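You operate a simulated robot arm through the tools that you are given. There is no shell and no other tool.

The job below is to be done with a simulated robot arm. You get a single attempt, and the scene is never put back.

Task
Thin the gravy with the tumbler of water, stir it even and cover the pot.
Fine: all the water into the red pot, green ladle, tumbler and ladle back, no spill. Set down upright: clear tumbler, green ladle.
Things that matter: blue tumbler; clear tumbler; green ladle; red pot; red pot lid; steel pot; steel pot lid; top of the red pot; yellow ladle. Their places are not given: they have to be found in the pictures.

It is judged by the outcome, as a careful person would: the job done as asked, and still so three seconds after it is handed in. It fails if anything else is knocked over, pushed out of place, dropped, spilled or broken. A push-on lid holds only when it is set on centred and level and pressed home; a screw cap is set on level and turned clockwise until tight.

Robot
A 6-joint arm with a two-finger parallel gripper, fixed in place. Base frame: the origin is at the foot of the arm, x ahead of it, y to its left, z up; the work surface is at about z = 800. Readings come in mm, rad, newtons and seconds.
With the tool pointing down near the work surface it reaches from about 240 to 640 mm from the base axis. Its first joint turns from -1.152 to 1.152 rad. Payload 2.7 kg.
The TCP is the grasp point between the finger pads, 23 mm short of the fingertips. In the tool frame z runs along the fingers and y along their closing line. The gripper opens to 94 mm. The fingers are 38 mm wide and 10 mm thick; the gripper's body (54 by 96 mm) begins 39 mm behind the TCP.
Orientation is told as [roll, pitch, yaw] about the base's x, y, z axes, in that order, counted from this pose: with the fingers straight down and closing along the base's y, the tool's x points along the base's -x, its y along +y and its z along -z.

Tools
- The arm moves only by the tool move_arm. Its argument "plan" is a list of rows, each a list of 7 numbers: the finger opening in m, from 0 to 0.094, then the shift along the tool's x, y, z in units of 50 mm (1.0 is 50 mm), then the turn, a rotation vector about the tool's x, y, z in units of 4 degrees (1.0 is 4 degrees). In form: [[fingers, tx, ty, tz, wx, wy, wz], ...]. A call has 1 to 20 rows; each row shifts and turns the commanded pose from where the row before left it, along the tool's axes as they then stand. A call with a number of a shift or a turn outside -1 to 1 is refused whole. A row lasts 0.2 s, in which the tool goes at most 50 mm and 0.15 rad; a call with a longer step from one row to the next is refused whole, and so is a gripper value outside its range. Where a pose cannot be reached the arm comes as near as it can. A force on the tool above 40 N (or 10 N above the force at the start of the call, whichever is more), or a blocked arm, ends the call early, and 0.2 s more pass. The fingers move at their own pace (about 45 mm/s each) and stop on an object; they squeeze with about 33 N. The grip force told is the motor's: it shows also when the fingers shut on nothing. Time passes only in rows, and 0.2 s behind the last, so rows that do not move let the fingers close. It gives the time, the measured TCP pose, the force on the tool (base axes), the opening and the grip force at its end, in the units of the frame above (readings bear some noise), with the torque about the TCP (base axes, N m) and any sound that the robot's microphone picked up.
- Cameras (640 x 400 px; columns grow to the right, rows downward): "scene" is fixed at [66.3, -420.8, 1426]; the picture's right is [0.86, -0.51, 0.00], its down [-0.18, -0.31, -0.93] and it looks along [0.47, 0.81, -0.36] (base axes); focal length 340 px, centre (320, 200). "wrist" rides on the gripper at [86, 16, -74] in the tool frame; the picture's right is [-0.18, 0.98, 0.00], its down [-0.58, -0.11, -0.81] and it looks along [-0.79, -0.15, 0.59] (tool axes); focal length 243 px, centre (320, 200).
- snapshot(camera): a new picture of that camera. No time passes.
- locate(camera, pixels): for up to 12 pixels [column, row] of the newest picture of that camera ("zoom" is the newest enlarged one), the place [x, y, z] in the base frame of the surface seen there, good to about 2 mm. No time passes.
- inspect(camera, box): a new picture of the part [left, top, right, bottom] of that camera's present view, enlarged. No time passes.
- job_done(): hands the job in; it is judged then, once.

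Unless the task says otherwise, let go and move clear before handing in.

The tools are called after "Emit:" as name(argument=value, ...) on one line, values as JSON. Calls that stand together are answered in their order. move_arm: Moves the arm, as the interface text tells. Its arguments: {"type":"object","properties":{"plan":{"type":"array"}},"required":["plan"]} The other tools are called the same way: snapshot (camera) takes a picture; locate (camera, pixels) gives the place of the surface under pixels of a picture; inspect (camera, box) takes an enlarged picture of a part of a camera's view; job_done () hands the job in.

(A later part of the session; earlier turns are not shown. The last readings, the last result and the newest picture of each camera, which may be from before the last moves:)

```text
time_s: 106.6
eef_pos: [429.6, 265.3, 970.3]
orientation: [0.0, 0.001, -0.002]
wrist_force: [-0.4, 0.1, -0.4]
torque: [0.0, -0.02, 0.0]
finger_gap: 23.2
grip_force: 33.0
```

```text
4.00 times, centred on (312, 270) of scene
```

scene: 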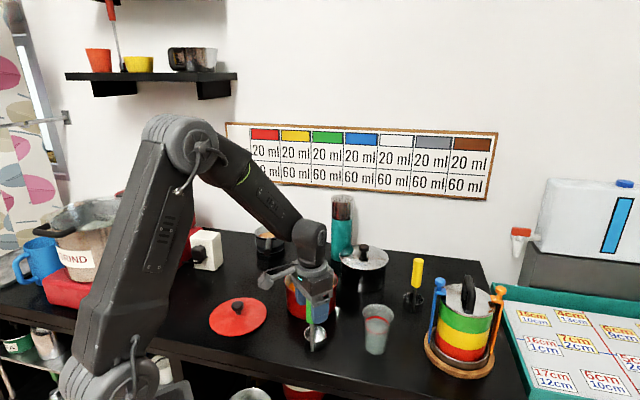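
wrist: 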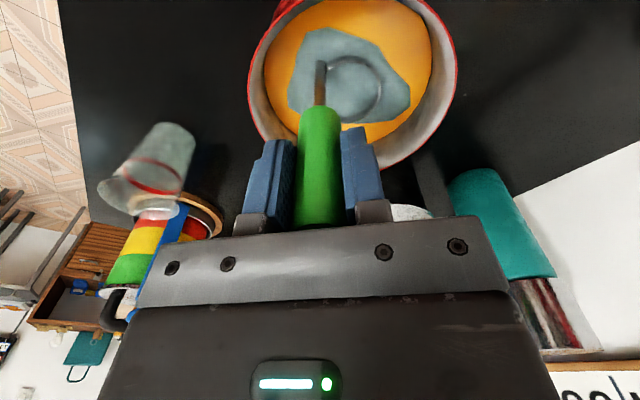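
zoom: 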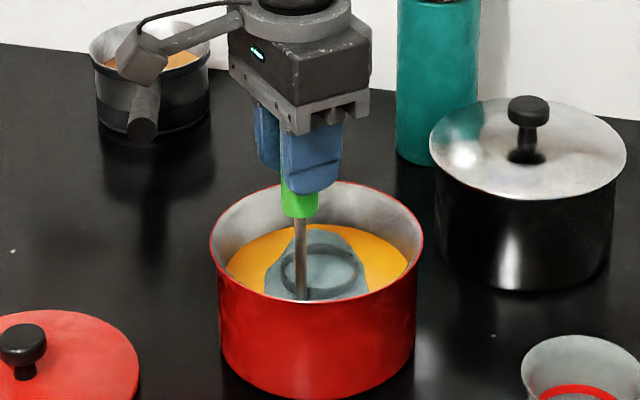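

The cup is dipped in the liquid at the pot's centre. I'll move out 28 mm and stir one full slow circle, which keeps 10 mm off the wall.

Emit:
move_arm(plan=[[0.01, -0.28, 0, 0, 0, 0, 0], [0.01, -0.28, 0, 0, 0, 0, 0], [0.01, 0.0338, 0.1915, 0, 0, 0, 0], [0.01, 0.0973, 0.1684, 0, 0, 0, 0], [0.01, 0.149, 0.125, 0, 0, 0, 0], [0.01, 0.1828, 0.0665, 0, 0, 0, 0], [0.01, 0.1944, 0, 0, 0, 0, 0], [0.01, 0.1828, -0.0665, 0, 0, 0, 0], [0.01, 0.149, -0.125, 0, 0, 0, 0], [0.01, 0.0973, -0.1684, 0, 0, 0, 0], [0.01, 0.0338, -0.1915, 0, 0, 0, 0], [0.01, -0.0338, -0.1915, 0, 0, 0, 0], [0.01, -0.0973, -0.1684, 0, 0, 0, 0], [0.01, -0.149, -0.125, 0, 0, 0, 0], [0.01, -0.1828, -0.0665, 0, 0, 0, 0], [0.01, -0.1944, 0, 0, 0, 0, 0], [0.01, -0.1828, 0.0665, 0, 0, 0, 0], [0.01, -0.149, 0.125, 0, 0, 0, 0], [0.01, -0.0973, 0.1684, 0, 0, 0, 0], [0.01, -0.0338, 0.1915, 0, 0, 0, 0]])

Emit:
inspect(camera="scene", box=[248, 220, 376, 320])

Emit:
snapshot(camera="wrist")

```text
time_s: 110.8
eef_pos: [456.8, 265.5, 971.6]
orientation: [0.0, 0.0, -0.001]
wrist_force: [0.3, -0.2, -0.3]
torque: [-0.05, -0.01, -0.02]
finger_gap: 23.3
grip_force: 32.8
```

```text
4.00 times, centred on (312, 270) of scene
```

zoom: 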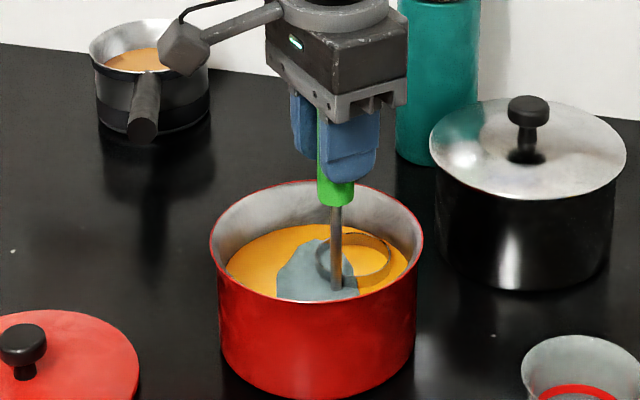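

```text
taken
```

wrist: 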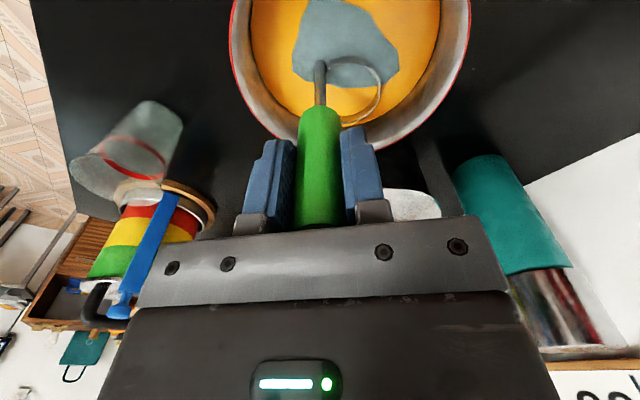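

After one circle the grey water patch looks a bit smaller but still distinct (zoom (275–358, 240–300)). I'll stir another full circle and compare.

Emit:
move_arm(plan=[[0.01, 0.0338, 0.1915, 0, 0, 0, 0], [0.01, 0.0973, 0.1684, 0, 0, 0, 0], [0.01, 0.149, 0.125, 0, 0, 0, 0], [0.01, 0.1828, 0.0665, 0, 0, 0, 0], [0.01, 0.1944, 0, 0, 0, 0, 0], [0.01, 0.1828, -0.0665, 0, 0, 0, 0], [0.01, 0.149, -0.125, 0, 0, 0, 0], [0.01, 0.0973, -0.1684, 0, 0, 0, 0], [0.01, 0.0338, -0.1915, 0, 0, 0, 0], [0.01, -0.0338, -0.1915, 0, 0, 0, 0], [0.01, -0.0973, -0.1684, 0, 0, 0, 0], [0.01, -0.149, -0.125, 0, 0, 0, 0], [0.01, -0.1828, -0.0665, 0, 0, 0, 0], [0.01, -0.1944, 0, 0, 0, 0, 0], [0.01, -0.1828, 0.0665, 0, 0, 0, 0], [0.01, -0.149, 0.125, 0, 0, 0, 0], [0.01, -0.0973, 0.1684, 0, 0, 0, 0], [0.01, -0.0338, 0.1915, 0, 0, 0, 0]])

Emit:
inspect(camera="scene", box=[248, 220, 376, 320])

Emit:
snapshot(camera="wrist")

```text
time_s: 114.6
eef_pos: [456.7, 265.3, 971.7]
orientation: [0.0, 0.0, -0.001]
wrist_force: [-0.1, 0.4, -1.0]
torque: [-0.03, 0.01, 0.0]
finger_gap: 23.4
grip_force: 33.8
```

```text
4.00 times, centred on (312, 270) of scene
```

zoom: 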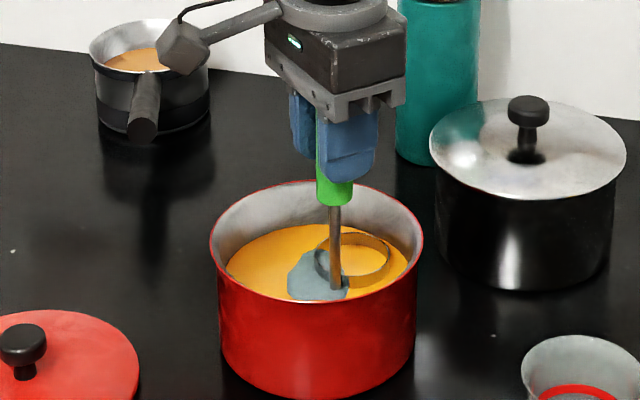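

```text
taken
```

wrist: 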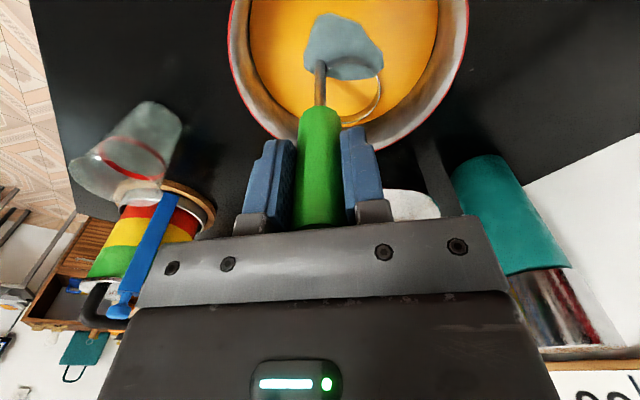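

The patch has clearly shrunk, so the stirring works at this depth. I'll stir two more full circles.

Emit:
move_arm(plan=[[0.01, 0.0338, 0.1915, 0, 0, 0, 0], [0.01, 0.0973, 0.1684, 0, 0, 0, 0], [0.01, 0.149, 0.125, 0, 0, 0, 0], [0.01, 0.1828, 0.0665, 0, 0, 0, 0], [0.01, 0.1944, 0, 0, 0, 0, 0], [0.01, 0.1828, -0.0665, 0, 0, 0, 0], [0.01, 0.149, -0.125, 0, 0, 0, 0], [0.01, 0.0973, -0.1684, 0, 0, 0, 0], [0.01, 0.0338, -0.1915, 0, 0, 0, 0], [0.01, -0.0338, -0.1915, 0, 0, 0, 0], [0.01, -0.0973, -0.1684, 0, 0, 0, 0], [0.01, -0.149, -0.125, 0, 0, 0, 0], [0.01, -0.1828, -0.0665, 0, 0, 0, 0], [0.01, -0.1944, 0, 0, 0, 0, 0], [0.01, -0.1828, 0.0665, 0, 0, 0, 0], [0.01, -0.149, 0.125, 0, 0, 0, 0], [0.01, -0.0973, 0.1684, 0, 0, 0, 0], [0.01, -0.0338, 0.1915, 0, 0, 0, 0]])

Emit:
move_arm(plan=[[0.01, 0.0338, 0.1915, 0, 0, 0, 0], [0.01, 0.0973, 0.1684, 0, 0, 0, 0], [0.01, 0.149, 0.125, 0, 0, 0, 0], [0.01, 0.1828, 0.0665, 0, 0, 0, 0], [0.01, 0.1944, 0, 0, 0, 0, 0], [0.01, 0.1828, -0.0665, 0, 0, 0, 0], [0.01, 0.149, -0.125, 0, 0, 0, 0], [0.01, 0.0973, -0.1684, 0, 0, 0, 0], [0.01, 0.0338, -0.1915, 0, 0, 0, 0], [0.01, -0.0338, -0.1915, 0, 0, 0, 0], [0.01, -0.0973, -0.1684, 0, 0, 0, 0], [0.01, -0.149, -0.125, 0, 0, 0, 0], [0.01, -0.1828, -0.0665, 0, 0, 0, 0], [0.01, -0.1944, 0, 0, 0, 0, 0], [0.01, -0.1828, 0.0665, 0, 0, 0, 0], [0.01, -0.149, 0.125, 0, 0, 0, 0], [0.01, -0.0973, 0.1684, 0, 0, 0, 0], [0.01, -0.0338, 0.1915, 0, 0, 0, 0]])

Emit:
inspect(camera="scene", box=[248, 220, 376, 320])

Emit:
snapshot(camera="wrist")

```text
time_s: 118.4
eef_pos: [455.4, 266.1, 971.1]
orientation: [-0.001, 0.0, -0.003]
wrist_force: [-0.5, 0.4, -0.8]
torque: [-0.01, 0.02, 0.02]
finger_gap: 23.4
grip_force: 32.9
```

```text
time_s: 122.2
eef_pos: [455.7, 265.9, 972.4]
orientation: [-0.001, 0.001, -0.002]
wrist_force: [-0.7, 0.0, -0.7]
torque: [0.01, 0.0, 0.02]
finger_gap: 23.2
grip_force: 33.4
```

```text
4.00 times, centred on (312, 270) of scene
```

zoom: 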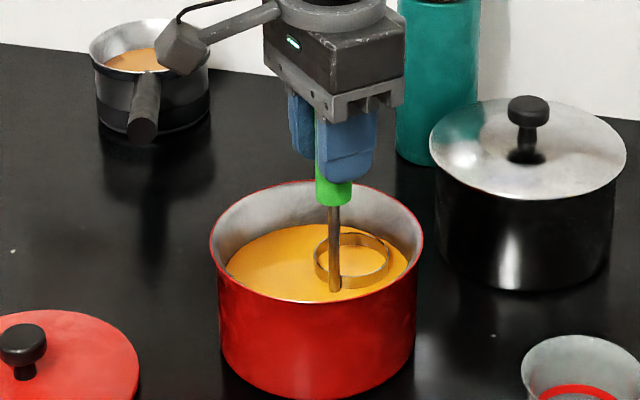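

```text
taken
```

wrist: 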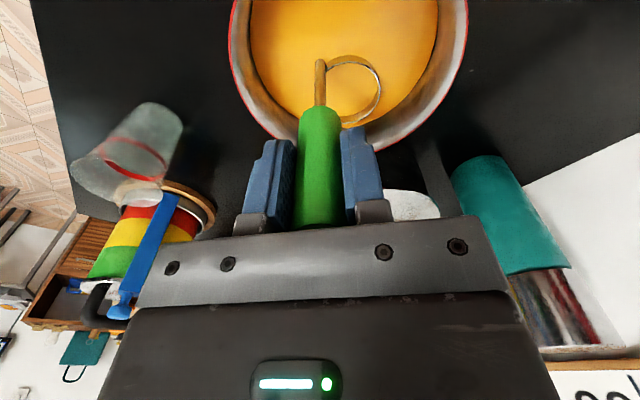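

The patch is gone and the gravy looks evenly coloured. I'll stir one more circle to be sure it is even, then bring the ladle to the centre.

Emit:
move_arm(plan=[[0.01, 0.0338, 0.1915, 0, 0, 0, 0], [0.01, 0.0973, 0.1684, 0, 0, 0, 0], [0.01, 0.149, 0.125, 0, 0, 0, 0], [0.01, 0.1828, 0.0665, 0, 0, 0, 0], [0.01, 0.1944, 0, 0, 0, 0, 0], [0.01, 0.1828, -0.0665, 0, 0, 0, 0], [0.01, 0.149, -0.125, 0, 0, 0, 0], [0.01, 0.0973, -0.1684, 0, 0, 0, 0], [0.01, 0.0338, -0.1915, 0, 0, 0, 0], [0.01, -0.0338, -0.1915, 0, 0, 0, 0], [0.01, -0.0973, -0.1684, 0, 0, 0, 0], [0.01, -0.149, -0.125, 0, 0, 0, 0], [0.01, -0.1828, -0.0665, 0, 0, 0, 0], [0.01, -0.1944, 0, 0, 0, 0, 0], [0.01, -0.1828, 0.0665, 0, 0, 0, 0], [0.01, -0.149, 0.125, 0, 0, 0, 0], [0.01, -0.0973, 0.1684, 0, 0, 0, 0], [0.01, -0.0338, 0.1915, 0, 0, 0, 0], [0.01, 0.26, 0, 0, 0, 0, 0], [0.01, 0.26, 0, 0, 0, 0, 0]])

Emit:
move_arm(plan=[[0.01, 0, 0, 0, 0, 0, 0], [0.01, 0, 0, -0.06, 0, 0, 0], [0.01, 0, 0, -0.1, 0, 0, 0], [0.01, 0, 0, -0.1, 0, 0, 0], [0.01, 0, 0, -0.1, 0, 0, 0], [0.01, 0, 0, -0.1, 0, 0, 0], [0.01, 0, 0, -0.14, 0, 0, 0], [0.01, 0, 0, 0, 0, 0, 0], [0.01, 0, 0, 0, 0, 0, 0], [0.01, 0, 0, 0, 0, 0, 0]])

Emit:
inspect(camera="scene", box=[248, 220, 376, 320])

Emit:
snapshot(camera="wrist")

```text
time_s: 126.4
eef_pos: [431.3, 265.8, 971.3]
orientation: [-0.001, 0.001, -0.002]
wrist_force: [0.0, -0.6, -0.6]
torque: [-0.03, 0.01, 0.02]
finger_gap: 23.2
grip_force: 32.7
```

```text
time_s: 128.6
eef_pos: [432.5, 265.6, 1003.0]
orientation: [0.001, -0.001, -0.001]
wrist_force: [0.1, 0.6, -1.4]
torque: [0.01, 0.03, -0.03]
finger_gap: 22.9
grip_force: 32.9
```

```text
4.00 times, centred on (312, 270) of scene
```

zoom: 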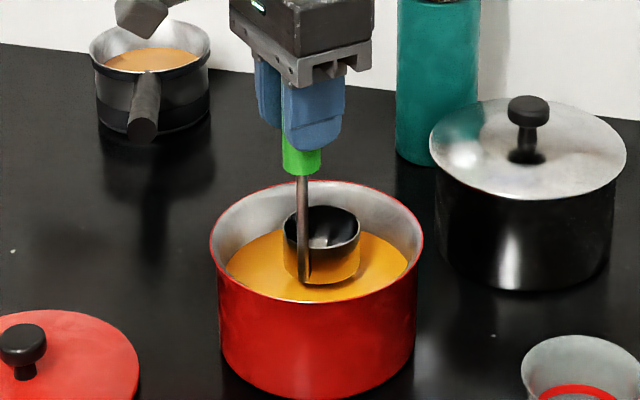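

```text
taken
```

wrist: 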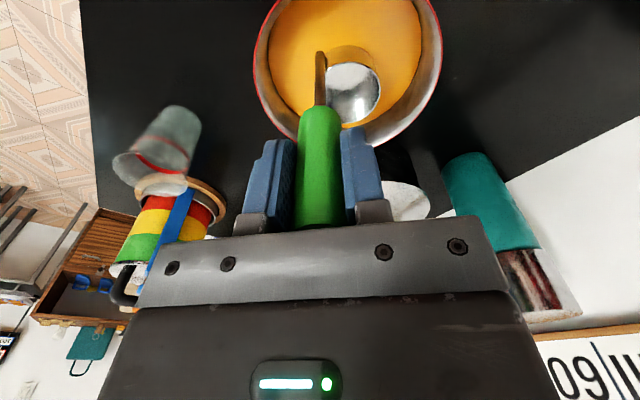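

The ladle's cup is out just above the surface and its inside is empty. I'll hold it there a few seconds to drip off, then lift clear of the rim.

Emit:
move_arm(plan=[[0.01, 0, 0, 0, 0, 0, 0], [0.01, 0, 0, 0, 0, 0, 0], [0.01, 0, 0, 0, 0, 0, 0], [0.01, 0, 0, 0, 0, 0, 0], [0.01, 0, 0, 0, 0, 0, 0], [0.01, 0, 0, 0, 0, 0, 0], [0.01, 0, 0, 0, 0, 0, 0], [0.01, 0, 0, 0, 0, 0, 0], [0.01, 0, 0, 0, 0, 0, 0], [0.01, 0, 0, 0, 0, 0, 0], [0.01, 0, 0, 0, 0, 0, 0], [0.01, 0, 0, 0, 0, 0, 0], [0.01, 0, 0, 0, 0, 0, 0], [0.01, 0, 0, 0, 0, 0, 0], [0.01, 0, 0, 0, 0, 0, 0], [0.01, 0, 0, 0, 0, 0, 0], [0.01, 0, 0, 0, 0, 0, 0], [0.01, 0, 0, 0, 0, 0, 0], [0.01, 0, 0, 0, 0, 0, 0], [0.01, 0, 0, 0, 0, 0, 0]])

Emit:
inspect(camera="scene", box=[280, 250, 344, 300])

```text
time_s: 132.8
eef_pos: [431.1, 266.0, 1004.2]
orientation: [0.001, 0.0, -0.002]
wrist_force: [-0.2, 0.9, -1.0]
torque: [0.04, 0.01, 0.03]
finger_gap: 23.2
grip_force: 33.0
```

```text
8.00 times, centred on (312, 275) of scene
```

zoom: 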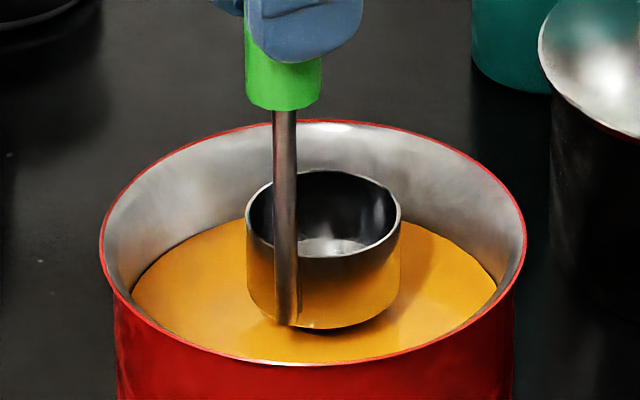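

The cup is clean inside with no drop hanging, and the gravy is uniform. I'll lift it clear of the rim and carry it back over its old place.

Emit:
move_arm(plan=[[0.01, 0, 0, -0.1, 0, 0, 0], [0.01, 0, 0, -0.2, 0, 0, 0], [0.01, 0, 0, -0.25, 0, 0, 0], [0.01, 0, 0, -0.25, 0, 0, 0], [0.01, 0, 0, -0.2, 0, 0, 0], [0.01, 0, 0, -0.04, 0, 0, 0], [0.01, 0, 0, 0, 0, 0, 0], [0.01, 0.0635, -0.14, 0, 0, 0, 0], [0.01, 0.127, -0.28, 0, 0, 0, 0], [0.01, 0.127, -0.28, 0, 0, 0, 0], [0.01, 0.127, -0.28, 0, 0, 0, 0], [0.01, 0.127, -0.28, 0, 0, 0, 0], [0.01, 0.127, -0.28, 0, 0, 0, 0], [0.01, 0.127, -0.28, 0, 0, 0, 0], [0.01, 0.127, -0.28, 0, 0, 0, 0], [0.01, 0.127, -0.28, 0, 0, 0, 0], [0.01, 0.127, -0.28, 0, 0, 0, 0], [0.01, 0.0635, -0.14, 0, 0, 0, 0], [0.01, 0, 0, 0, 0, 0, 0]])

Emit:
inspect(camera="scene", box=[248, 230, 376, 330])

```text
time_s: 136.8
eef_pos: [369.6, 124.0, 1053.8]
orientation: [-0.001, -0.001, -0.001]
wrist_force: [0.0, 0.0, -0.7]
torque: [0.0, -0.02, 0.02]
finger_gap: 23.5
grip_force: 33.1
```

```text
4.00 times, centred on (312, 280) of scene
```

zoom: 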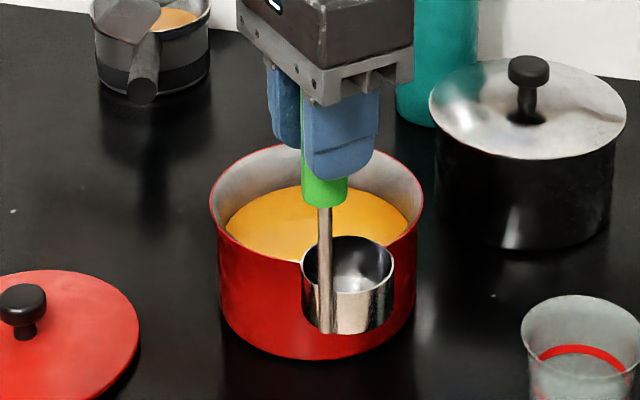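

Emit:
locate(camera="zoom", pixels=[[303, 267], [392, 267], [350, 238], [380, 248], [370, 289], [345, 294], [313, 250], [325, 230], [325, 320], [325, 330], [350, 330], [388, 280]])

```text
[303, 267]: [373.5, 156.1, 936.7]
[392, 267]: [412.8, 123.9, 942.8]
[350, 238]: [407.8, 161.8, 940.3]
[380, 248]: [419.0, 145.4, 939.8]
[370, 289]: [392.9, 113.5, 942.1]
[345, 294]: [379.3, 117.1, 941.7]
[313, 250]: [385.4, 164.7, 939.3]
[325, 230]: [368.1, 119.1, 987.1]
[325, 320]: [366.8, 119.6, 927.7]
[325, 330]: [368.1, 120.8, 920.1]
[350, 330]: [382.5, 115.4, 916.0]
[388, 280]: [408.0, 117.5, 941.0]
```

The cup is at (393,140) with the rod at about (369,122), so the ladle has turned about 10° in the grip since pick-up. I'll rotate and shift it back onto its original footprint and lower most of the way.

Emit:
move_arm(plan=[[0.01, 0.024, 0.033, 0, 0, 0, -0.6], [0.01, 0.024, 0.033, 0, 0, 0, -0.6], [0.01, 0, 0, 0.1, 0, 0, -0.6], [0.01, 0, 0, 0.2, 0, 0, -0.6], [0.01, 0, 0, 0.25, 0, 0, 0], [0.01, 0, 0, 0.25, 0, 0, 0], [0.01, 0, 0, 0.25, 0, 0, 0], [0.01, 0, 0, 0.25, 0, 0, 0], [0.01, 0, 0, 0.25, 0, 0, 0], [0.01, 0, 0, 0.25, 0, 0, 0], [0.01, 0, 0, 0.2, 0, 0, 0], [0.01, 0, 0, 0.1, 0, 0, 0], [0.01, 0, 0, 0.05, 0, 0, 0], [0.01, 0, 0, 0, 0, 0, 0]])

Emit:
inspect(camera="scene", box=[264, 270, 360, 350])

```text
time_s: 139.8
eef_pos: [365.9, 127.9, 944.3]
orientation: [0.0, 0.0, 0.166]
wrist_force: [1.1, -0.2, -0.5]
torque: [0.03, -0.01, -0.05]
finger_gap: 23.3
grip_force: 33.2
```

```text
5.00 times, centred on (312, 310) of scene
```

zoom: 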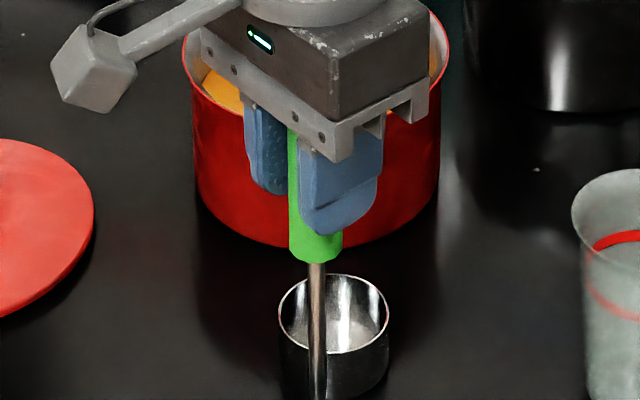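

Emit:
locate(camera="zoom", pixels=[[281, 312], [300, 284], [340, 275], [375, 287], [388, 312], [375, 338], [350, 351], [335, 353], [318, 300], [318, 360], [318, 385], [345, 330]])

```text
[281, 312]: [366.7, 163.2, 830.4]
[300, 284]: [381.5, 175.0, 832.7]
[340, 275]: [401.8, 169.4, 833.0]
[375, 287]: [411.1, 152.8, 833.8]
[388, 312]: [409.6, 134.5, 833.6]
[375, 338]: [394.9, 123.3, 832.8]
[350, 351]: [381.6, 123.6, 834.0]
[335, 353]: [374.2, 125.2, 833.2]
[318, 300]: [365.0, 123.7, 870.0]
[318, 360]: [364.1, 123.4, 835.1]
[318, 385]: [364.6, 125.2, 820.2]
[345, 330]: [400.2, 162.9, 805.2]
```

The cup is at (387,149), rim z≈833: within 2 mm of its old spot and about 3 mm above standing. I'll nudge it and lower in small steps to contact.

Emit:
move_arm(plan=[[0.01, -0.02, -0.03, 0.02, 0, 0, 0], [0.01, 0, 0, 0.02, 0, 0, 0], [0.01, 0, 0, 0.01, 0, 0, 0], [0.01, 0, 0, 0.01, 0, 0, 0], [0.01, 0, 0, 0, 0, 0, 0]])

```text
time_s: 141.0
eef_pos: [366.2, 128.0, 942.7]
orientation: [-0.001, -0.001, 0.165]
wrist_force: [-0.2, 0.5, -0.3]
torque: [-0.03, 0.03, -0.01]
finger_gap: 23.2
grip_force: 32.8
```

No contact force yet at z=942.7. I'll lower further in half-millimetre steps.

Emit:
move_arm(plan=[[0.01, 0, 0, 0.01, 0, 0, 0], [0.01, 0, 0, 0.01, 0, 0, 0], [0.01, 0, 0, 0.01, 0, 0, 0], [0.01, 0, 0, 0, 0, 0, 0]])

```text
time_s: 142.0
eef_pos: [368.7, 128.4, 941.4]
orientation: [0.0, 0.001, 0.165]
wrist_force: [-0.1, 0.3, 0.7]
torque: [-0.02, 0.03, 0.01]
finger_gap: 23.2
grip_force: 32.9
```

Force is about +0.7 N, near contact. One more small step.

Emit:
move_arm(plan=[[0.01, 0, 0, 0.01, 0, 0, 0], [0.01, 0, 0, 0.01, 0, 0, 0], [0.01, 0, 0, 0, 0, 0, 0]])

Emit:
inspect(camera="scene", box=[264, 285, 360, 355])

Emit:
locate(camera="zoom", pixels=[[278, 280], [300, 245], [345, 236], [385, 250], [402, 280], [390, 308], [365, 320], [319, 360]])

```text
time_s: 142.8
eef_pos: [367.3, 128.9, 940.6]
orientation: [0.001, 0.0, 0.166]
wrist_force: [-3.0, -1.9, 7.8]
torque: [-0.1, 0.16, 0.02]
finger_gap: 23.4
grip_force: 33.3
```

```text
5.71 times, centred on (312, 320) of scene
```

zoom: 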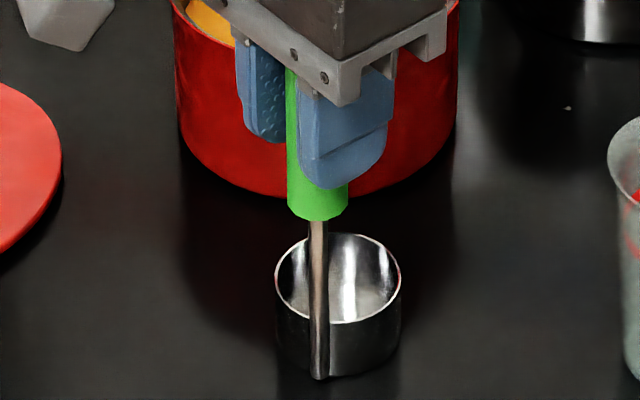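

```text
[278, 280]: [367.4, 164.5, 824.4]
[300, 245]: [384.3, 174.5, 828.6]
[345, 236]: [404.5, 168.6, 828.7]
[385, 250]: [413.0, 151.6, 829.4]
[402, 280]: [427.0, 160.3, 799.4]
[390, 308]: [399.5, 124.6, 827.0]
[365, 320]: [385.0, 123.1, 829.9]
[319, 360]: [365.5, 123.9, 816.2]
```

Contact at +7.8 N and the ladle matches its original picture. I'll ease off slightly and open the fingers.

Emit:
move_arm(plan=[[0.01, 0, 0, -0.009, 0, 0, 0], [0.01, 0, 0, 0, 0, 0, 0], [0.026, 0, 0, 0, 0, 0, 0], [0.03, 0, 0, 0, 0, 0, 0], [0.04, 0, 0, 0, 0, 0, 0], [0.055, 0, 0, 0, 0, 0, 0], [0.065, 0, 0, 0, 0, 0, 0], [0.065, 0, 0, 0, 0, 0, 0], [0.065, 0, 0, 0, 0, 0, 0]])

Emit:
snapshot(camera="wrist")

Emit:
inspect(camera="scene", box=[264, 285, 360, 355])

```text
time_s: 144.8
eef_pos: [367.2, 127.3, 941.2]
orientation: [0.001, 0.0, 0.166]
wrist_force: [0.0, 0.6, -0.3]
torque: [0.02, 0.03, 0.0]
finger_gap: 64.8
grip_force: 0.0
```

```text
taken
```

wrist: 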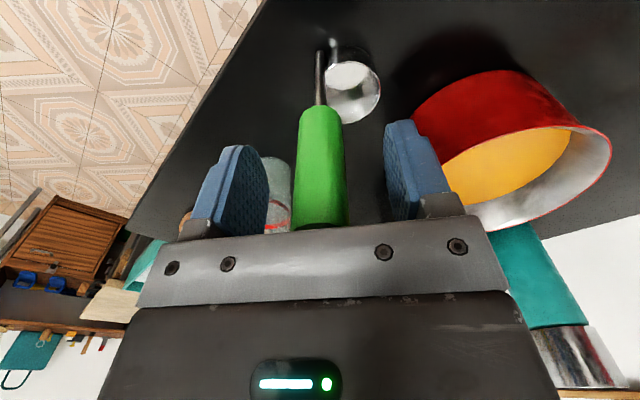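

```text
5.71 times, centred on (312, 320) of scene
```

zoom: 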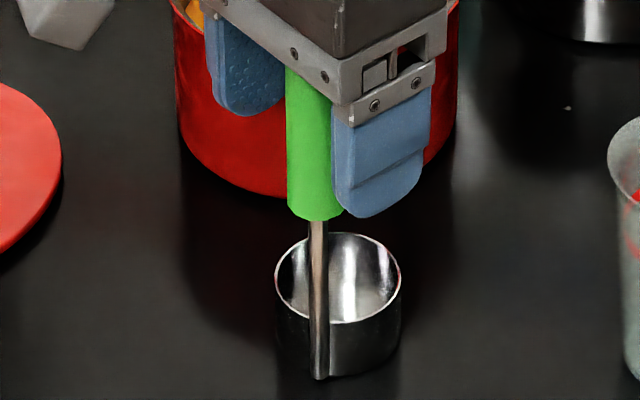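

The ladle stands upright on its old spot with the fingers clear. I'll rise straight up, then head toward the lid.

Emit:
move_arm(plan=[[0.065, 0, 0, -0.1, 0, 0, 0], [0.065, 0, 0, -0.25, 0, 0, 0], [0.065, 0, 0, -0.4, 0, 0, 0], [0.065, 0, 0, -0.4, 0, 0, 0], [0.065, 0, 0, -0.4, 0, 0, 0], [0.065, 0, 0, -0.4, 0, 0, 0], [0.065, 0, 0, -0.4, 0, 0, 0], [0.065, 0, 0, -0.4, 0, 0, 0], [0.065, 0, 0, -0.25, 0, 0, 0], [0.065, 0, 0, 0, 0, 0, 0]])

Emit:
snapshot(camera="scene")

Emit:
inspect(camera="scene", box=[190, 280, 286, 345])

```text
time_s: 147.0
eef_pos: [366.2, 126.0, 1092.9]
orientation: [0.001, 0.0, 0.165]
wrist_force: [-0.1, 0.2, 0.7]
torque: [0.01, 0.01, -0.03]
finger_gap: 65.1
grip_force: 0.1
```

```text
taken
```

scene: 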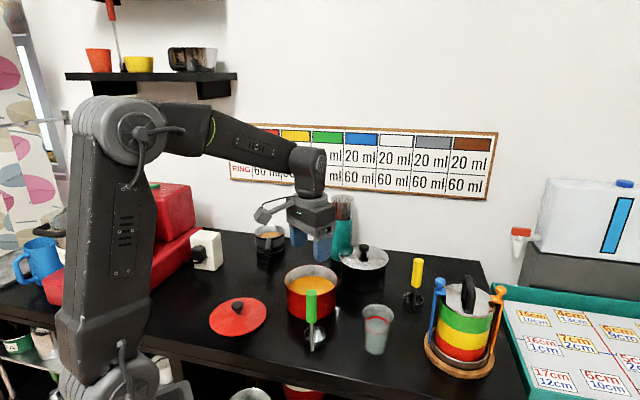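

```text
6.15 times, centred on (238, 312) of scene
```

zoom: 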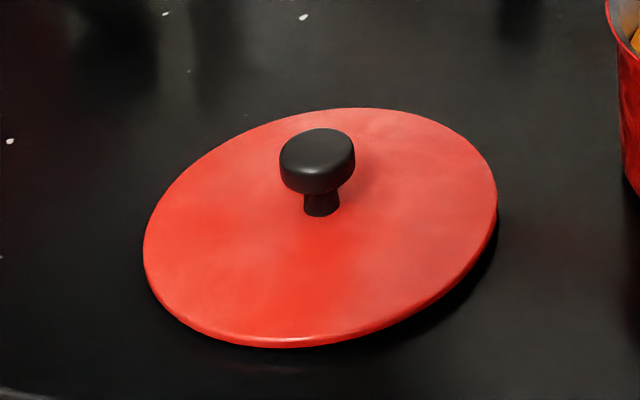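

Emit:
locate(camera="zoom", pixels=[[145, 245], [200, 165], [330, 110], [440, 125], [495, 190], [480, 260], [400, 325], [290, 345], [190, 320], [220, 250], [420, 200], [320, 300]])

Emit:
locate(camera="zoom", pixels=[[317, 148], [318, 131], [318, 165], [283, 150], [352, 150], [318, 185], [320, 205], [308, 205], [334, 205], [300, 137], [338, 137], [290, 180]])

```text
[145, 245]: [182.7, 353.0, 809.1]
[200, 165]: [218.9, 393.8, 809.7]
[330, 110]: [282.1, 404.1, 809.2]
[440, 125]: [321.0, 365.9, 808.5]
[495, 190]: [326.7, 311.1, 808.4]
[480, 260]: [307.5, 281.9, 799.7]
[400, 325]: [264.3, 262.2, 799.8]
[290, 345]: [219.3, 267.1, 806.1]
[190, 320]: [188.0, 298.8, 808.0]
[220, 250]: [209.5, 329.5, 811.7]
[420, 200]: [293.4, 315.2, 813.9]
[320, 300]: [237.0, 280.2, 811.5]
```

```text
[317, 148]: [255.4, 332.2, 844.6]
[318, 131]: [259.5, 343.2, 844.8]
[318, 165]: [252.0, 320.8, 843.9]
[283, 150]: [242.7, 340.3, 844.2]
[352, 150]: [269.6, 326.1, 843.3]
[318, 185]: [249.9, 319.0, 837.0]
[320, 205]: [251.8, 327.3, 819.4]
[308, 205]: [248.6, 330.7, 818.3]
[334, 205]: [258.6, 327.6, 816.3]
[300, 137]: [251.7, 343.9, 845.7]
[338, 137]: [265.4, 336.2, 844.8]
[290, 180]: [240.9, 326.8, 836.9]
```

The lid's rim fits a circle centred (255,333) with R≈75, and its knob cap is about 30 mm wide, centred (256,332), top z=845. I'll straighten the yaw and move over the knob.

Emit:
move_arm(plan=[[0.065, 0, 0, 0, 0, 0, 0.59], [0.065, 0, 0, 0, 0, 0, 0.59], [0.065, 0, 0, 0, 0, 0, 0.59], [0.065, 0, 0, 0, 0, 0, 0.59], [0.065, 0.1, 0.187, 0, 0, 0, 0], [0.065, 0.2, 0.3745, 0, 0, 0, 0], [0.065, 0.2, 0.3745, 0, 0, 0, 0], [0.065, 0.2, 0.3745, 0, 0, 0, 0], [0.065, 0.2, 0.3745, 0.1, 0, 0, 0], [0.065, 0.2, 0.3745, 0.2, 0, 0, 0], [0.065, 0.2, 0.3745, 0.2, 0, 0, 0], [0.065, 0.2, 0.3745, 0.2, 0, 0, 0], [0.065, 0.2, 0.3745, 0.2, 0, 0, 0], [0.065, 0.2, 0.3745, 0.2, 0, 0, 0], [0.065, 0.2, 0.3745, 0.2, 0, 0, 0], [0.065, 0.1, 0.187, 0.2, 0, 0, 0], [0.065, 0, 0, 0.2, 0, 0, 0], [0.065, 0, 0, 0, 0, 0, 0]])

Emit:
snapshot(camera="wrist")

Emit:
snapshot(camera="scene")

```text
time_s: 150.8
eef_pos: [257.2, 333.8, 1006.3]
orientation: [0.001, -0.001, 0.001]
wrist_force: [0.1, -0.4, 0.0]
torque: [-0.01, -0.01, 0.01]
finger_gap: 65.0
grip_force: 0.0
```

```text
taken
```

wrist: 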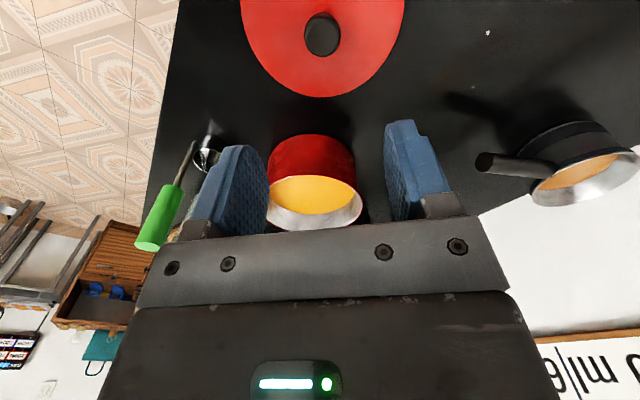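

```text
taken
```

scene: 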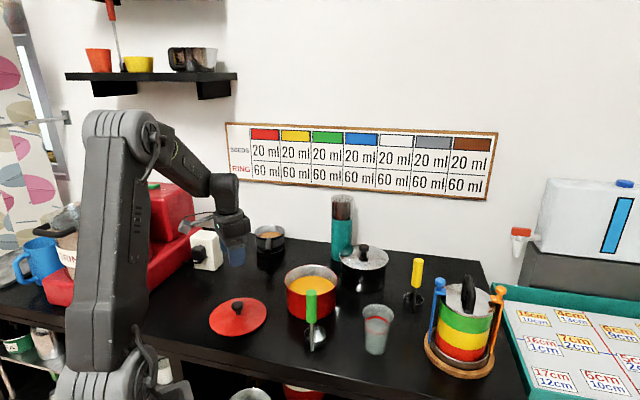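

The tool is above the lid knob (seen at (322,35) in the wrist view). Before going down I'll check where the white box and red machine are relative to the gripper and its camera.

Emit:
locate(camera="scene", pixels=[[205, 240], [215, 265], [195, 268], [185, 260], [165, 200], [190, 215], [170, 275], [160, 225], [222, 250]])

Emit:
locate(camera="wrist", pixels=[[322, 35], [322, 15], [322, 54], [304, 35], [340, 35], [260, 45], [385, 45], [320, 95]])

```text
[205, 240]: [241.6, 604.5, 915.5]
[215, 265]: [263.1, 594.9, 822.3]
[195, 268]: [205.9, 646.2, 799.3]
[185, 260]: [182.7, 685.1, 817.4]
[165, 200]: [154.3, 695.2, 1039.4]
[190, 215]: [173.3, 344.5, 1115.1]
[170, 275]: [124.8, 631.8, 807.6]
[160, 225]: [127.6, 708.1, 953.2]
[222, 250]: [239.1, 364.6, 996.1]
```

```text
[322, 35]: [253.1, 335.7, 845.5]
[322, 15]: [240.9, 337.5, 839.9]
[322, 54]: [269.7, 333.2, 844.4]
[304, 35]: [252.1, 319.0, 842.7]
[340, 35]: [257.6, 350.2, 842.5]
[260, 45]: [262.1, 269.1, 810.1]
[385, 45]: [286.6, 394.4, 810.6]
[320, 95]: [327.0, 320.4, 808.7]
```

Those boxes are far away (y≈600+). The knob cap centre reads (255,334), so I'll shift 2 mm and descend to just above grasp height.

Emit:
move_arm(plan=[[0.065, 0.02, 0, 0.15, 0, 0, 0], [0.065, 0.02, 0, 0.35, 0, 0, 0], [0.065, 0, 0, 0.4, 0, 0, 0], [0.065, 0, 0, 0.4, 0, 0, 0], [0.065, 0, 0, 0.4, 0, 0, 0], [0.065, 0, 0, 0.4, 0, 0, 0], [0.065, 0, 0, 0.4, 0, 0, 0], [0.065, 0, 0, 0.3, 0, 0, 0], [0.065, 0, 0, 0.2, 0, 0, 0], [0.065, 0, 0, 0.12, 0, 0, 0], [0.065, 0, 0, 0, 0, 0, 0]])

Emit:
snapshot(camera="wrist")

Emit:
inspect(camera="scene", box=[180, 240, 308, 340])

```text
time_s: 153.2
eef_pos: [253.2, 333.3, 850.1]
orientation: [0.0, 0.001, 0.003]
wrist_force: [0.2, 0.4, 0.1]
torque: [-0.01, 0.03, -0.01]
finger_gap: 64.8
grip_force: 0.0
```

```text
taken
```

wrist: 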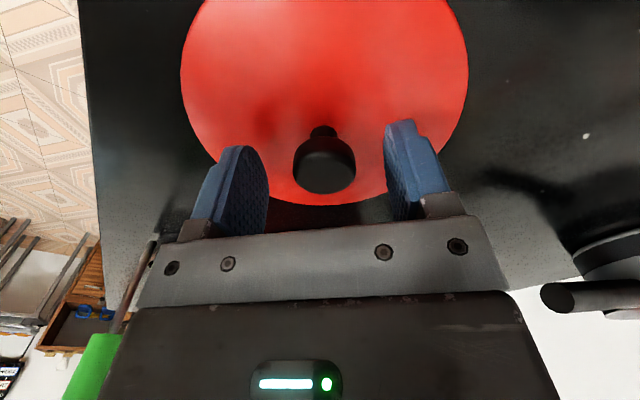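

```text
4.00 times, centred on (244, 290) of scene
```

zoom: 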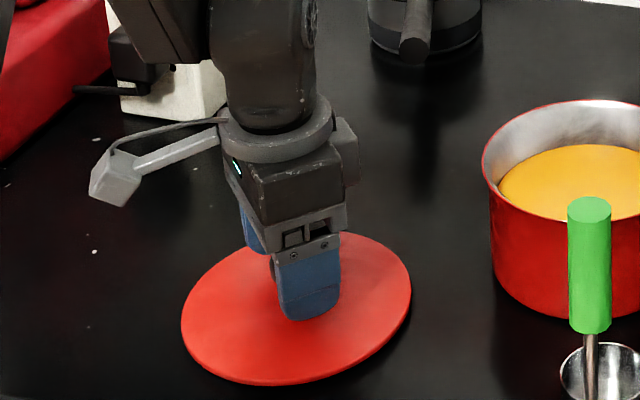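

The knob sits between the pads, about 2 mm toward the right pad. I'll shift 2 mm, lower the last 8 mm and close gently.

Emit:
move_arm(plan=[[0.065, 0, 0.02, 0.04, 0, 0, 0], [0.065, 0, 0.02, 0.06, 0, 0, 0], [0.065, 0, 0, 0.06, 0, 0, 0], [0.065, 0, 0, 0, 0, 0, 0], [0.055, 0, 0, 0, 0, 0, 0], [0.045, 0, 0, 0, 0, 0, 0], [0.038, 0, 0, 0, 0, 0, 0], [0.033, 0, 0, 0, 0, 0, 0], [0.028, 0, 0, 0, 0, 0, 0], [0.02, 0, 0, 0, 0, 0, 0], [0.015, 0, 0, 0, 0, 0, 0], [0.015, 0, 0, 0, 0, 0, 0]])

Emit:
snapshot(camera="wrist")

Emit:
inspect(camera="scene", box=[180, 240, 308, 340])

```text
time_s: 155.8
eef_pos: [253.9, 335.9, 842.0]
orientation: [0.001, -0.001, 0.002]
wrist_force: [0.7, 0.5, 0.6]
torque: [-0.01, 0.0, -0.03]
finger_gap: 29.9
grip_force: 33.2
```

```text
taken
```

wrist: 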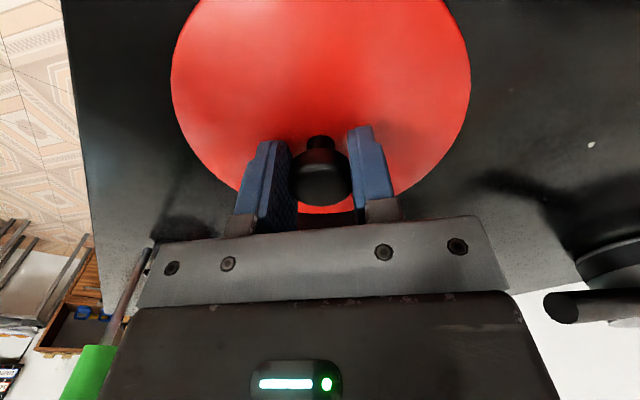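

```text
4.00 times, centred on (244, 290) of scene
```

zoom: 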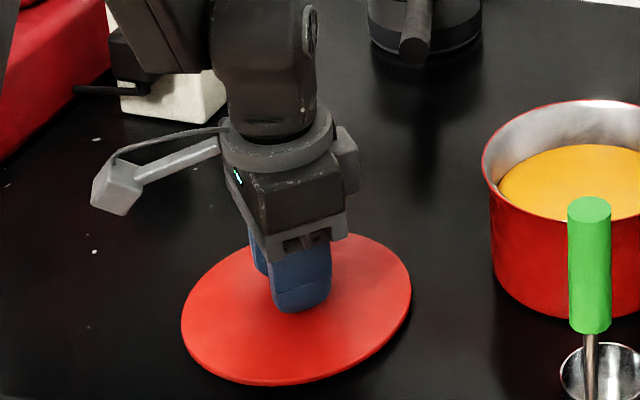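

The knob is gripped (29.9 mm). I'll lift slowly 40 mm and check the lid hangs level.

Emit:
move_arm(plan=[[0.015, 0, 0, -0.05, 0, 0, 0], [0.015, 0, 0, -0.1, 0, 0, 0], [0.015, 0, 0, -0.15, 0, 0, 0], [0.015, 0, 0, -0.15, 0, 0, 0], [0.015, 0, 0, -0.15, 0, 0, 0], [0.015, 0, 0, -0.15, 0, 0, 0], [0.015, 0, 0, -0.05, 0, 0, 0], [0.015, 0, 0, 0, 0, 0, 0], [0.015, 0, 0, 0, 0, 0, 0]])

Emit:
snapshot(camera="wrist")

Emit:
inspect(camera="scene", box=[180, 240, 308, 340])

```text
time_s: 157.8
eef_pos: [254.1, 333.7, 882.7]
orientation: [0.003, 0.0, 0.001]
wrist_force: [0.7, -0.4, -1.5]
torque: [-0.02, 0.01, 0.01]
finger_gap: 29.9
grip_force: 32.7
```

```text
taken
```

wrist: 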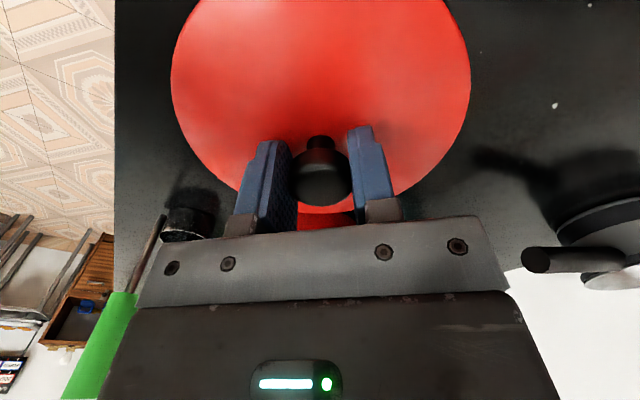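

```text
4.00 times, centred on (244, 290) of scene
```

zoom: 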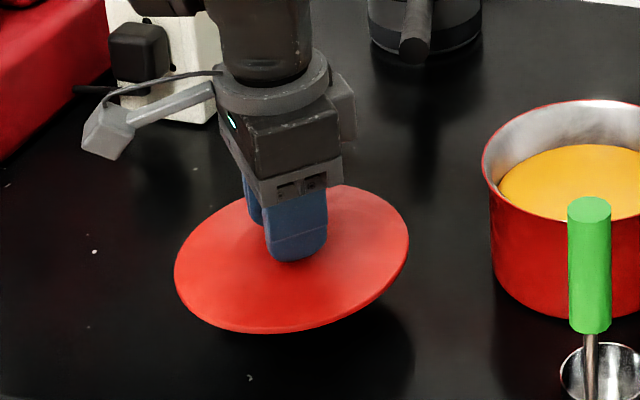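

The lid rose with the gripper. I'll measure its rim to check that it hangs level and where its centre is relative to the TCP.

Emit:
locate(camera="zoom", pixels=[[177, 272], [190, 240], [230, 208], [345, 188], [385, 203], [407, 240], [395, 275], [350, 308], [290, 328], [240, 328], [200, 312], [183, 292]])

Emit:
locate(camera="wrist", pixels=[[180, 30], [175, 80], [190, 130], [215, 170], [465, 40], [467, 90], [450, 135], [420, 175], [240, 60], [400, 60], [320, 100], [310, 10]])

```text
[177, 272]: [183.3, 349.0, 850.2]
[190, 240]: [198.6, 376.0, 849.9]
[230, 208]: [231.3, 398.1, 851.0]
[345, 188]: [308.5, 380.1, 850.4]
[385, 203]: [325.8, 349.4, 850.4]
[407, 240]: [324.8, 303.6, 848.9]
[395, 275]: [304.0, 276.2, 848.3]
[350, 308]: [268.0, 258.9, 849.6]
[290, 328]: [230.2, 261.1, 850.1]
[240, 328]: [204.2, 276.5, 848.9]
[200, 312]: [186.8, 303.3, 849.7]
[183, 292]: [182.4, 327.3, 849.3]
```

```text
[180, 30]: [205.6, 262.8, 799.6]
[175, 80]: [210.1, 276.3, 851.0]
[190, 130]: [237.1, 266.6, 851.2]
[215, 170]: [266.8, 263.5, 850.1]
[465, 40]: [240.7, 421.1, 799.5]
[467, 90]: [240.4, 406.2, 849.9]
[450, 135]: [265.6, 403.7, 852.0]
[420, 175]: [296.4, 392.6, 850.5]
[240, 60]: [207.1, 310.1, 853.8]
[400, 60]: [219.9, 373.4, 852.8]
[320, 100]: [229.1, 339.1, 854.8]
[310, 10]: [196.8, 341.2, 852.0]
```

The lid is level (rim z≈850 all round) and centred on the grip. I'll raise it to clear the pot and carry it over.

Emit:
move_arm(plan=[[0.015, 0, 0, -0.15, 0, 0, 0], [0.015, 0, 0, -0.3, 0, 0, 0], [0.015, 0, 0, -0.35, 0, 0, 0], [0.015, 0, 0, -0.35, 0, 0, 0], [0.015, 0, 0, -0.3, 0, 0, 0], [0.015, 0, 0, -0.15, 0, 0, 0], [0.015, -0.1, -0.0265, 0, 0, 0, 0], [0.015, -0.22, -0.058, 0, 0, 0, 0], [0.015, -0.36, -0.0953, 0, 0, 0, 0], [0.015, -0.36, -0.0953, 0, 0, 0, 0], [0.015, -0.36, -0.0953, 0, 0, 0, 0], [0.015, -0.36, -0.0953, 0, 0, 0, 0], [0.015, -0.36, -0.0953, 0, 0, 0, 0], [0.015, -0.36, -0.0953, 0, 0, 0, 0], [0.015, -0.36, -0.0953, 0, 0, 0, 0], [0.015, -0.36, -0.0953, 0, 0, 0, 0], [0.015, -0.36, -0.0953, 0, 0, 0, 0], [0.015, -0.25, -0.0662, 0, 0, 0, 0], [0.015, -0.12, -0.0318, 0, 0, 0, 0], [0.015, 0, 0, 0, 0, 0, 0]])

Emit:
snapshot(camera="wrist")

Emit:
inspect(camera="scene", box=[248, 230, 376, 310])

```text
time_s: 162.0
eef_pos: [450.7, 283.3, 961.5]
orientation: [-0.002, -0.001, 0.003]
wrist_force: [1.2, -0.3, -1.0]
torque: [0.0, 0.04, 0.01]
finger_gap: 29.9
grip_force: 33.2
```

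```text
taken
```

wrist: 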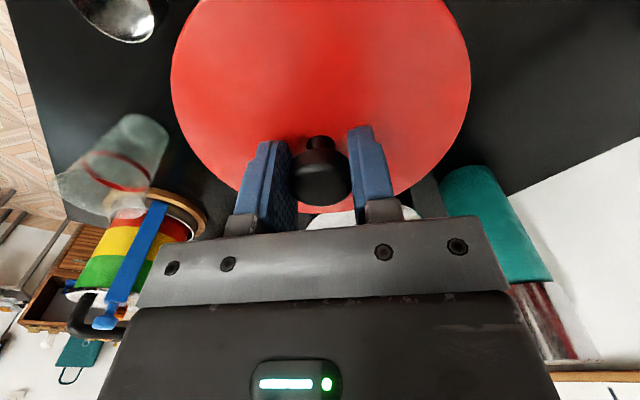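

```text
5.00 times, centred on (312, 270) of scene
```

zoom: 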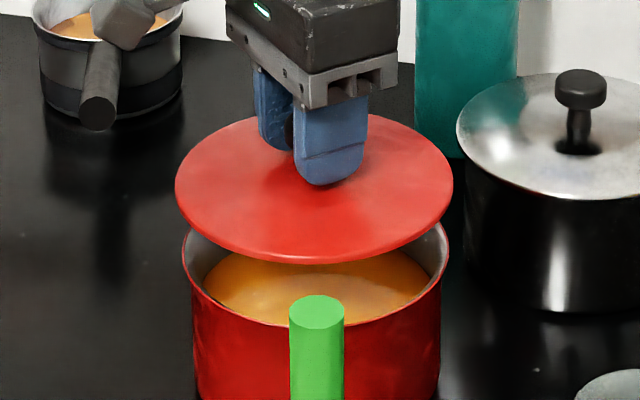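

The lid is now over the pot. I'll measure the lid's rim and the visible pot rim with the same camera to align their centres.

Emit:
locate(camera="zoom", pixels=[[179, 185], [192, 158], [230, 129], [400, 130], [437, 155], [450, 182], [440, 207], [400, 240], [350, 259], [285, 261], [230, 244], [190, 214]])

Emit:
locate(camera="zoom", pixels=[[185, 245], [186, 262], [196, 287], [215, 303], [250, 318], [280, 325], [350, 325], [390, 315], [420, 300], [440, 280], [447, 255], [447, 240]])

```text
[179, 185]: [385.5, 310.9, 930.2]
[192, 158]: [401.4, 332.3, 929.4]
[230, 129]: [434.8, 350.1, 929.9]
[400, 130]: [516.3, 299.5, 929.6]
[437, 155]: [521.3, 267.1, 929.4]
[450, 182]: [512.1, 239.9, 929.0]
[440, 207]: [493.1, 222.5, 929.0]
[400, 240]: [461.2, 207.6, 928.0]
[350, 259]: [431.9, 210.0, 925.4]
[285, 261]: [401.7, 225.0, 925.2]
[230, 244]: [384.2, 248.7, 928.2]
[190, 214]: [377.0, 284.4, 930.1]
```

```text
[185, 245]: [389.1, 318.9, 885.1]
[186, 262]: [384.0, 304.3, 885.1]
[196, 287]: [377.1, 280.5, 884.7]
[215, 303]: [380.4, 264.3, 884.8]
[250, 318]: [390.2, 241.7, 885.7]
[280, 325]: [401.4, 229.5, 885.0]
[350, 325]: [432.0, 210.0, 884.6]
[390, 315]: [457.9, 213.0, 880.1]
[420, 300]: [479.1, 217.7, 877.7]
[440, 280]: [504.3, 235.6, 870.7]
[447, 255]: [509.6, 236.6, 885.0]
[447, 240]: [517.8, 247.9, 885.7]
```

The lid fit gives centre (449.5,278.5) and the pot (451,281), with some edge-picking bias. I'll refine by comparing the silhouettes at higher zoom: front edges and left/right extremes.

Emit:
inspect(camera="scene", box=[280, 268, 344, 300])

Emit:
inspect(camera="scene", box=[276, 255, 308, 285])

Emit:
inspect(camera="scene", box=[316, 255, 348, 285])

```text
10.00 times, centred on (312, 284) of scene
```

zoom: 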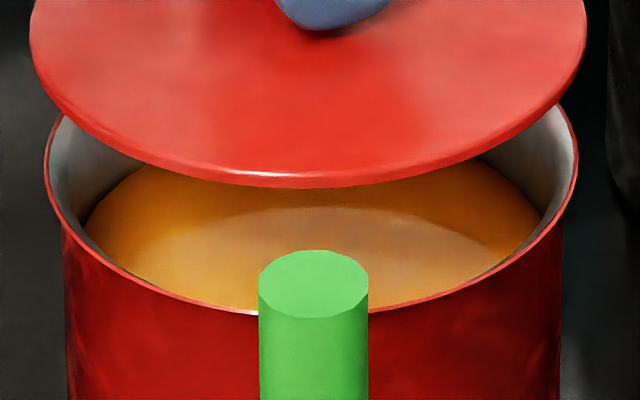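

```text
13.33 times, centred on (292, 270) of scene
```

zoom: 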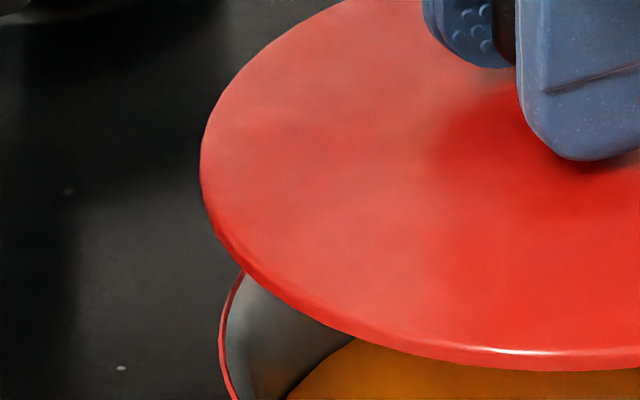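

```text
13.33 times, centred on (332, 270) of scene
```

zoom: 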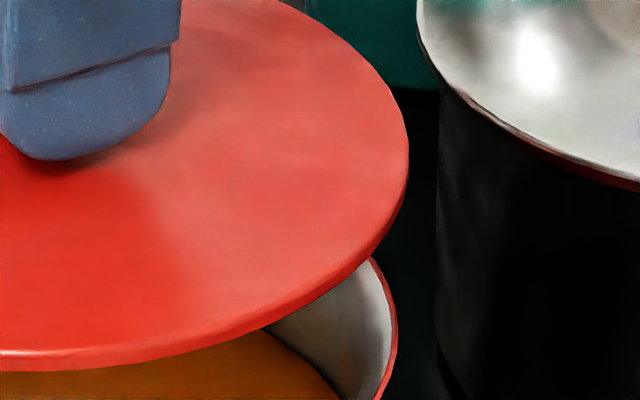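

Laterally the lid and pot agree within half a millimetre. For the depth direction I'll look at the lid's far edge at high zoom.

Emit:
inspect(camera="scene", box=[280, 240, 344, 272])

Emit:
inspect(camera="wrist", box=[160, 0, 480, 215])

```text
10.00 times, centred on (312, 256) of scene
```

zoom: 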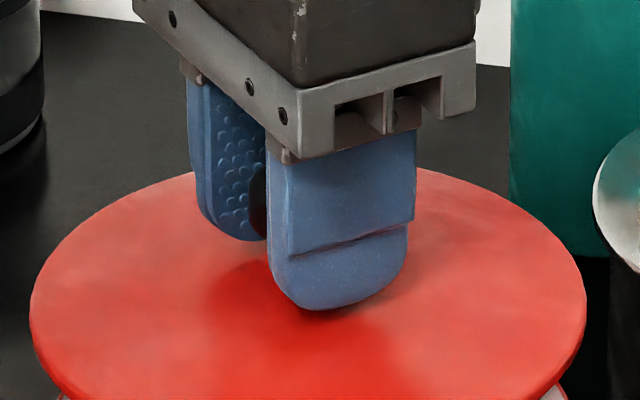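

```text
1.86 times, centred on (320, 108) of wrist
```

zoom: 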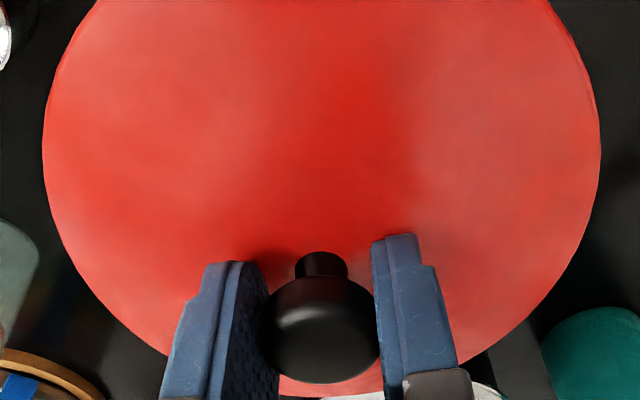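

The far edge confirms it: lid centre and pot centre agree within about 1 mm in both directions. I'll lower the lid 30 mm to just above the rim and check again.

Emit:
move_arm(plan=[[0.015, 0, 0, 0.06, 0, 0, 0], [0.015, 0, 0, 0.12, 0, 0, 0], [0.015, 0, 0, 0.12, 0, 0, 0], [0.015, 0, 0, 0.12, 0, 0, 0], [0.015, 0, 0, 0.1, 0, 0, 0], [0.015, 0, 0, 0.06, 0, 0, 0], [0.015, 0, 0, 0.02, 0, 0, 0], [0.015, 0, 0, 0, 0, 0, 0]])

Emit:
inspect(camera="scene", box=[280, 262, 344, 302])

Emit:
inspect(camera="scene", box=[264, 235, 360, 300])

```text
time_s: 163.8
eef_pos: [450.8, 284.1, 932.8]
orientation: [-0.001, -0.001, 0.001]
wrist_force: [0.5, 0.0, -1.0]
torque: [0.02, 0.02, 0.01]
finger_gap: 29.8
grip_force: 33.0
```

```text
10.00 times, centred on (312, 282) of scene
```

zoom: 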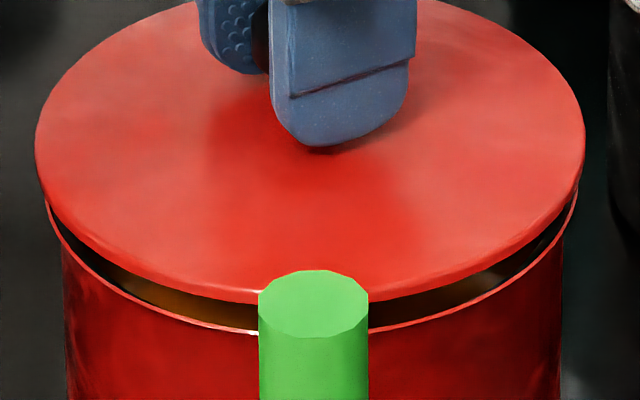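

```text
6.15 times, centred on (312, 268) of scene
```

zoom: 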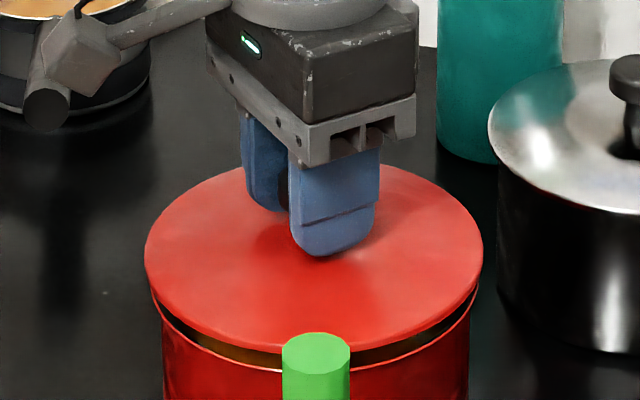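

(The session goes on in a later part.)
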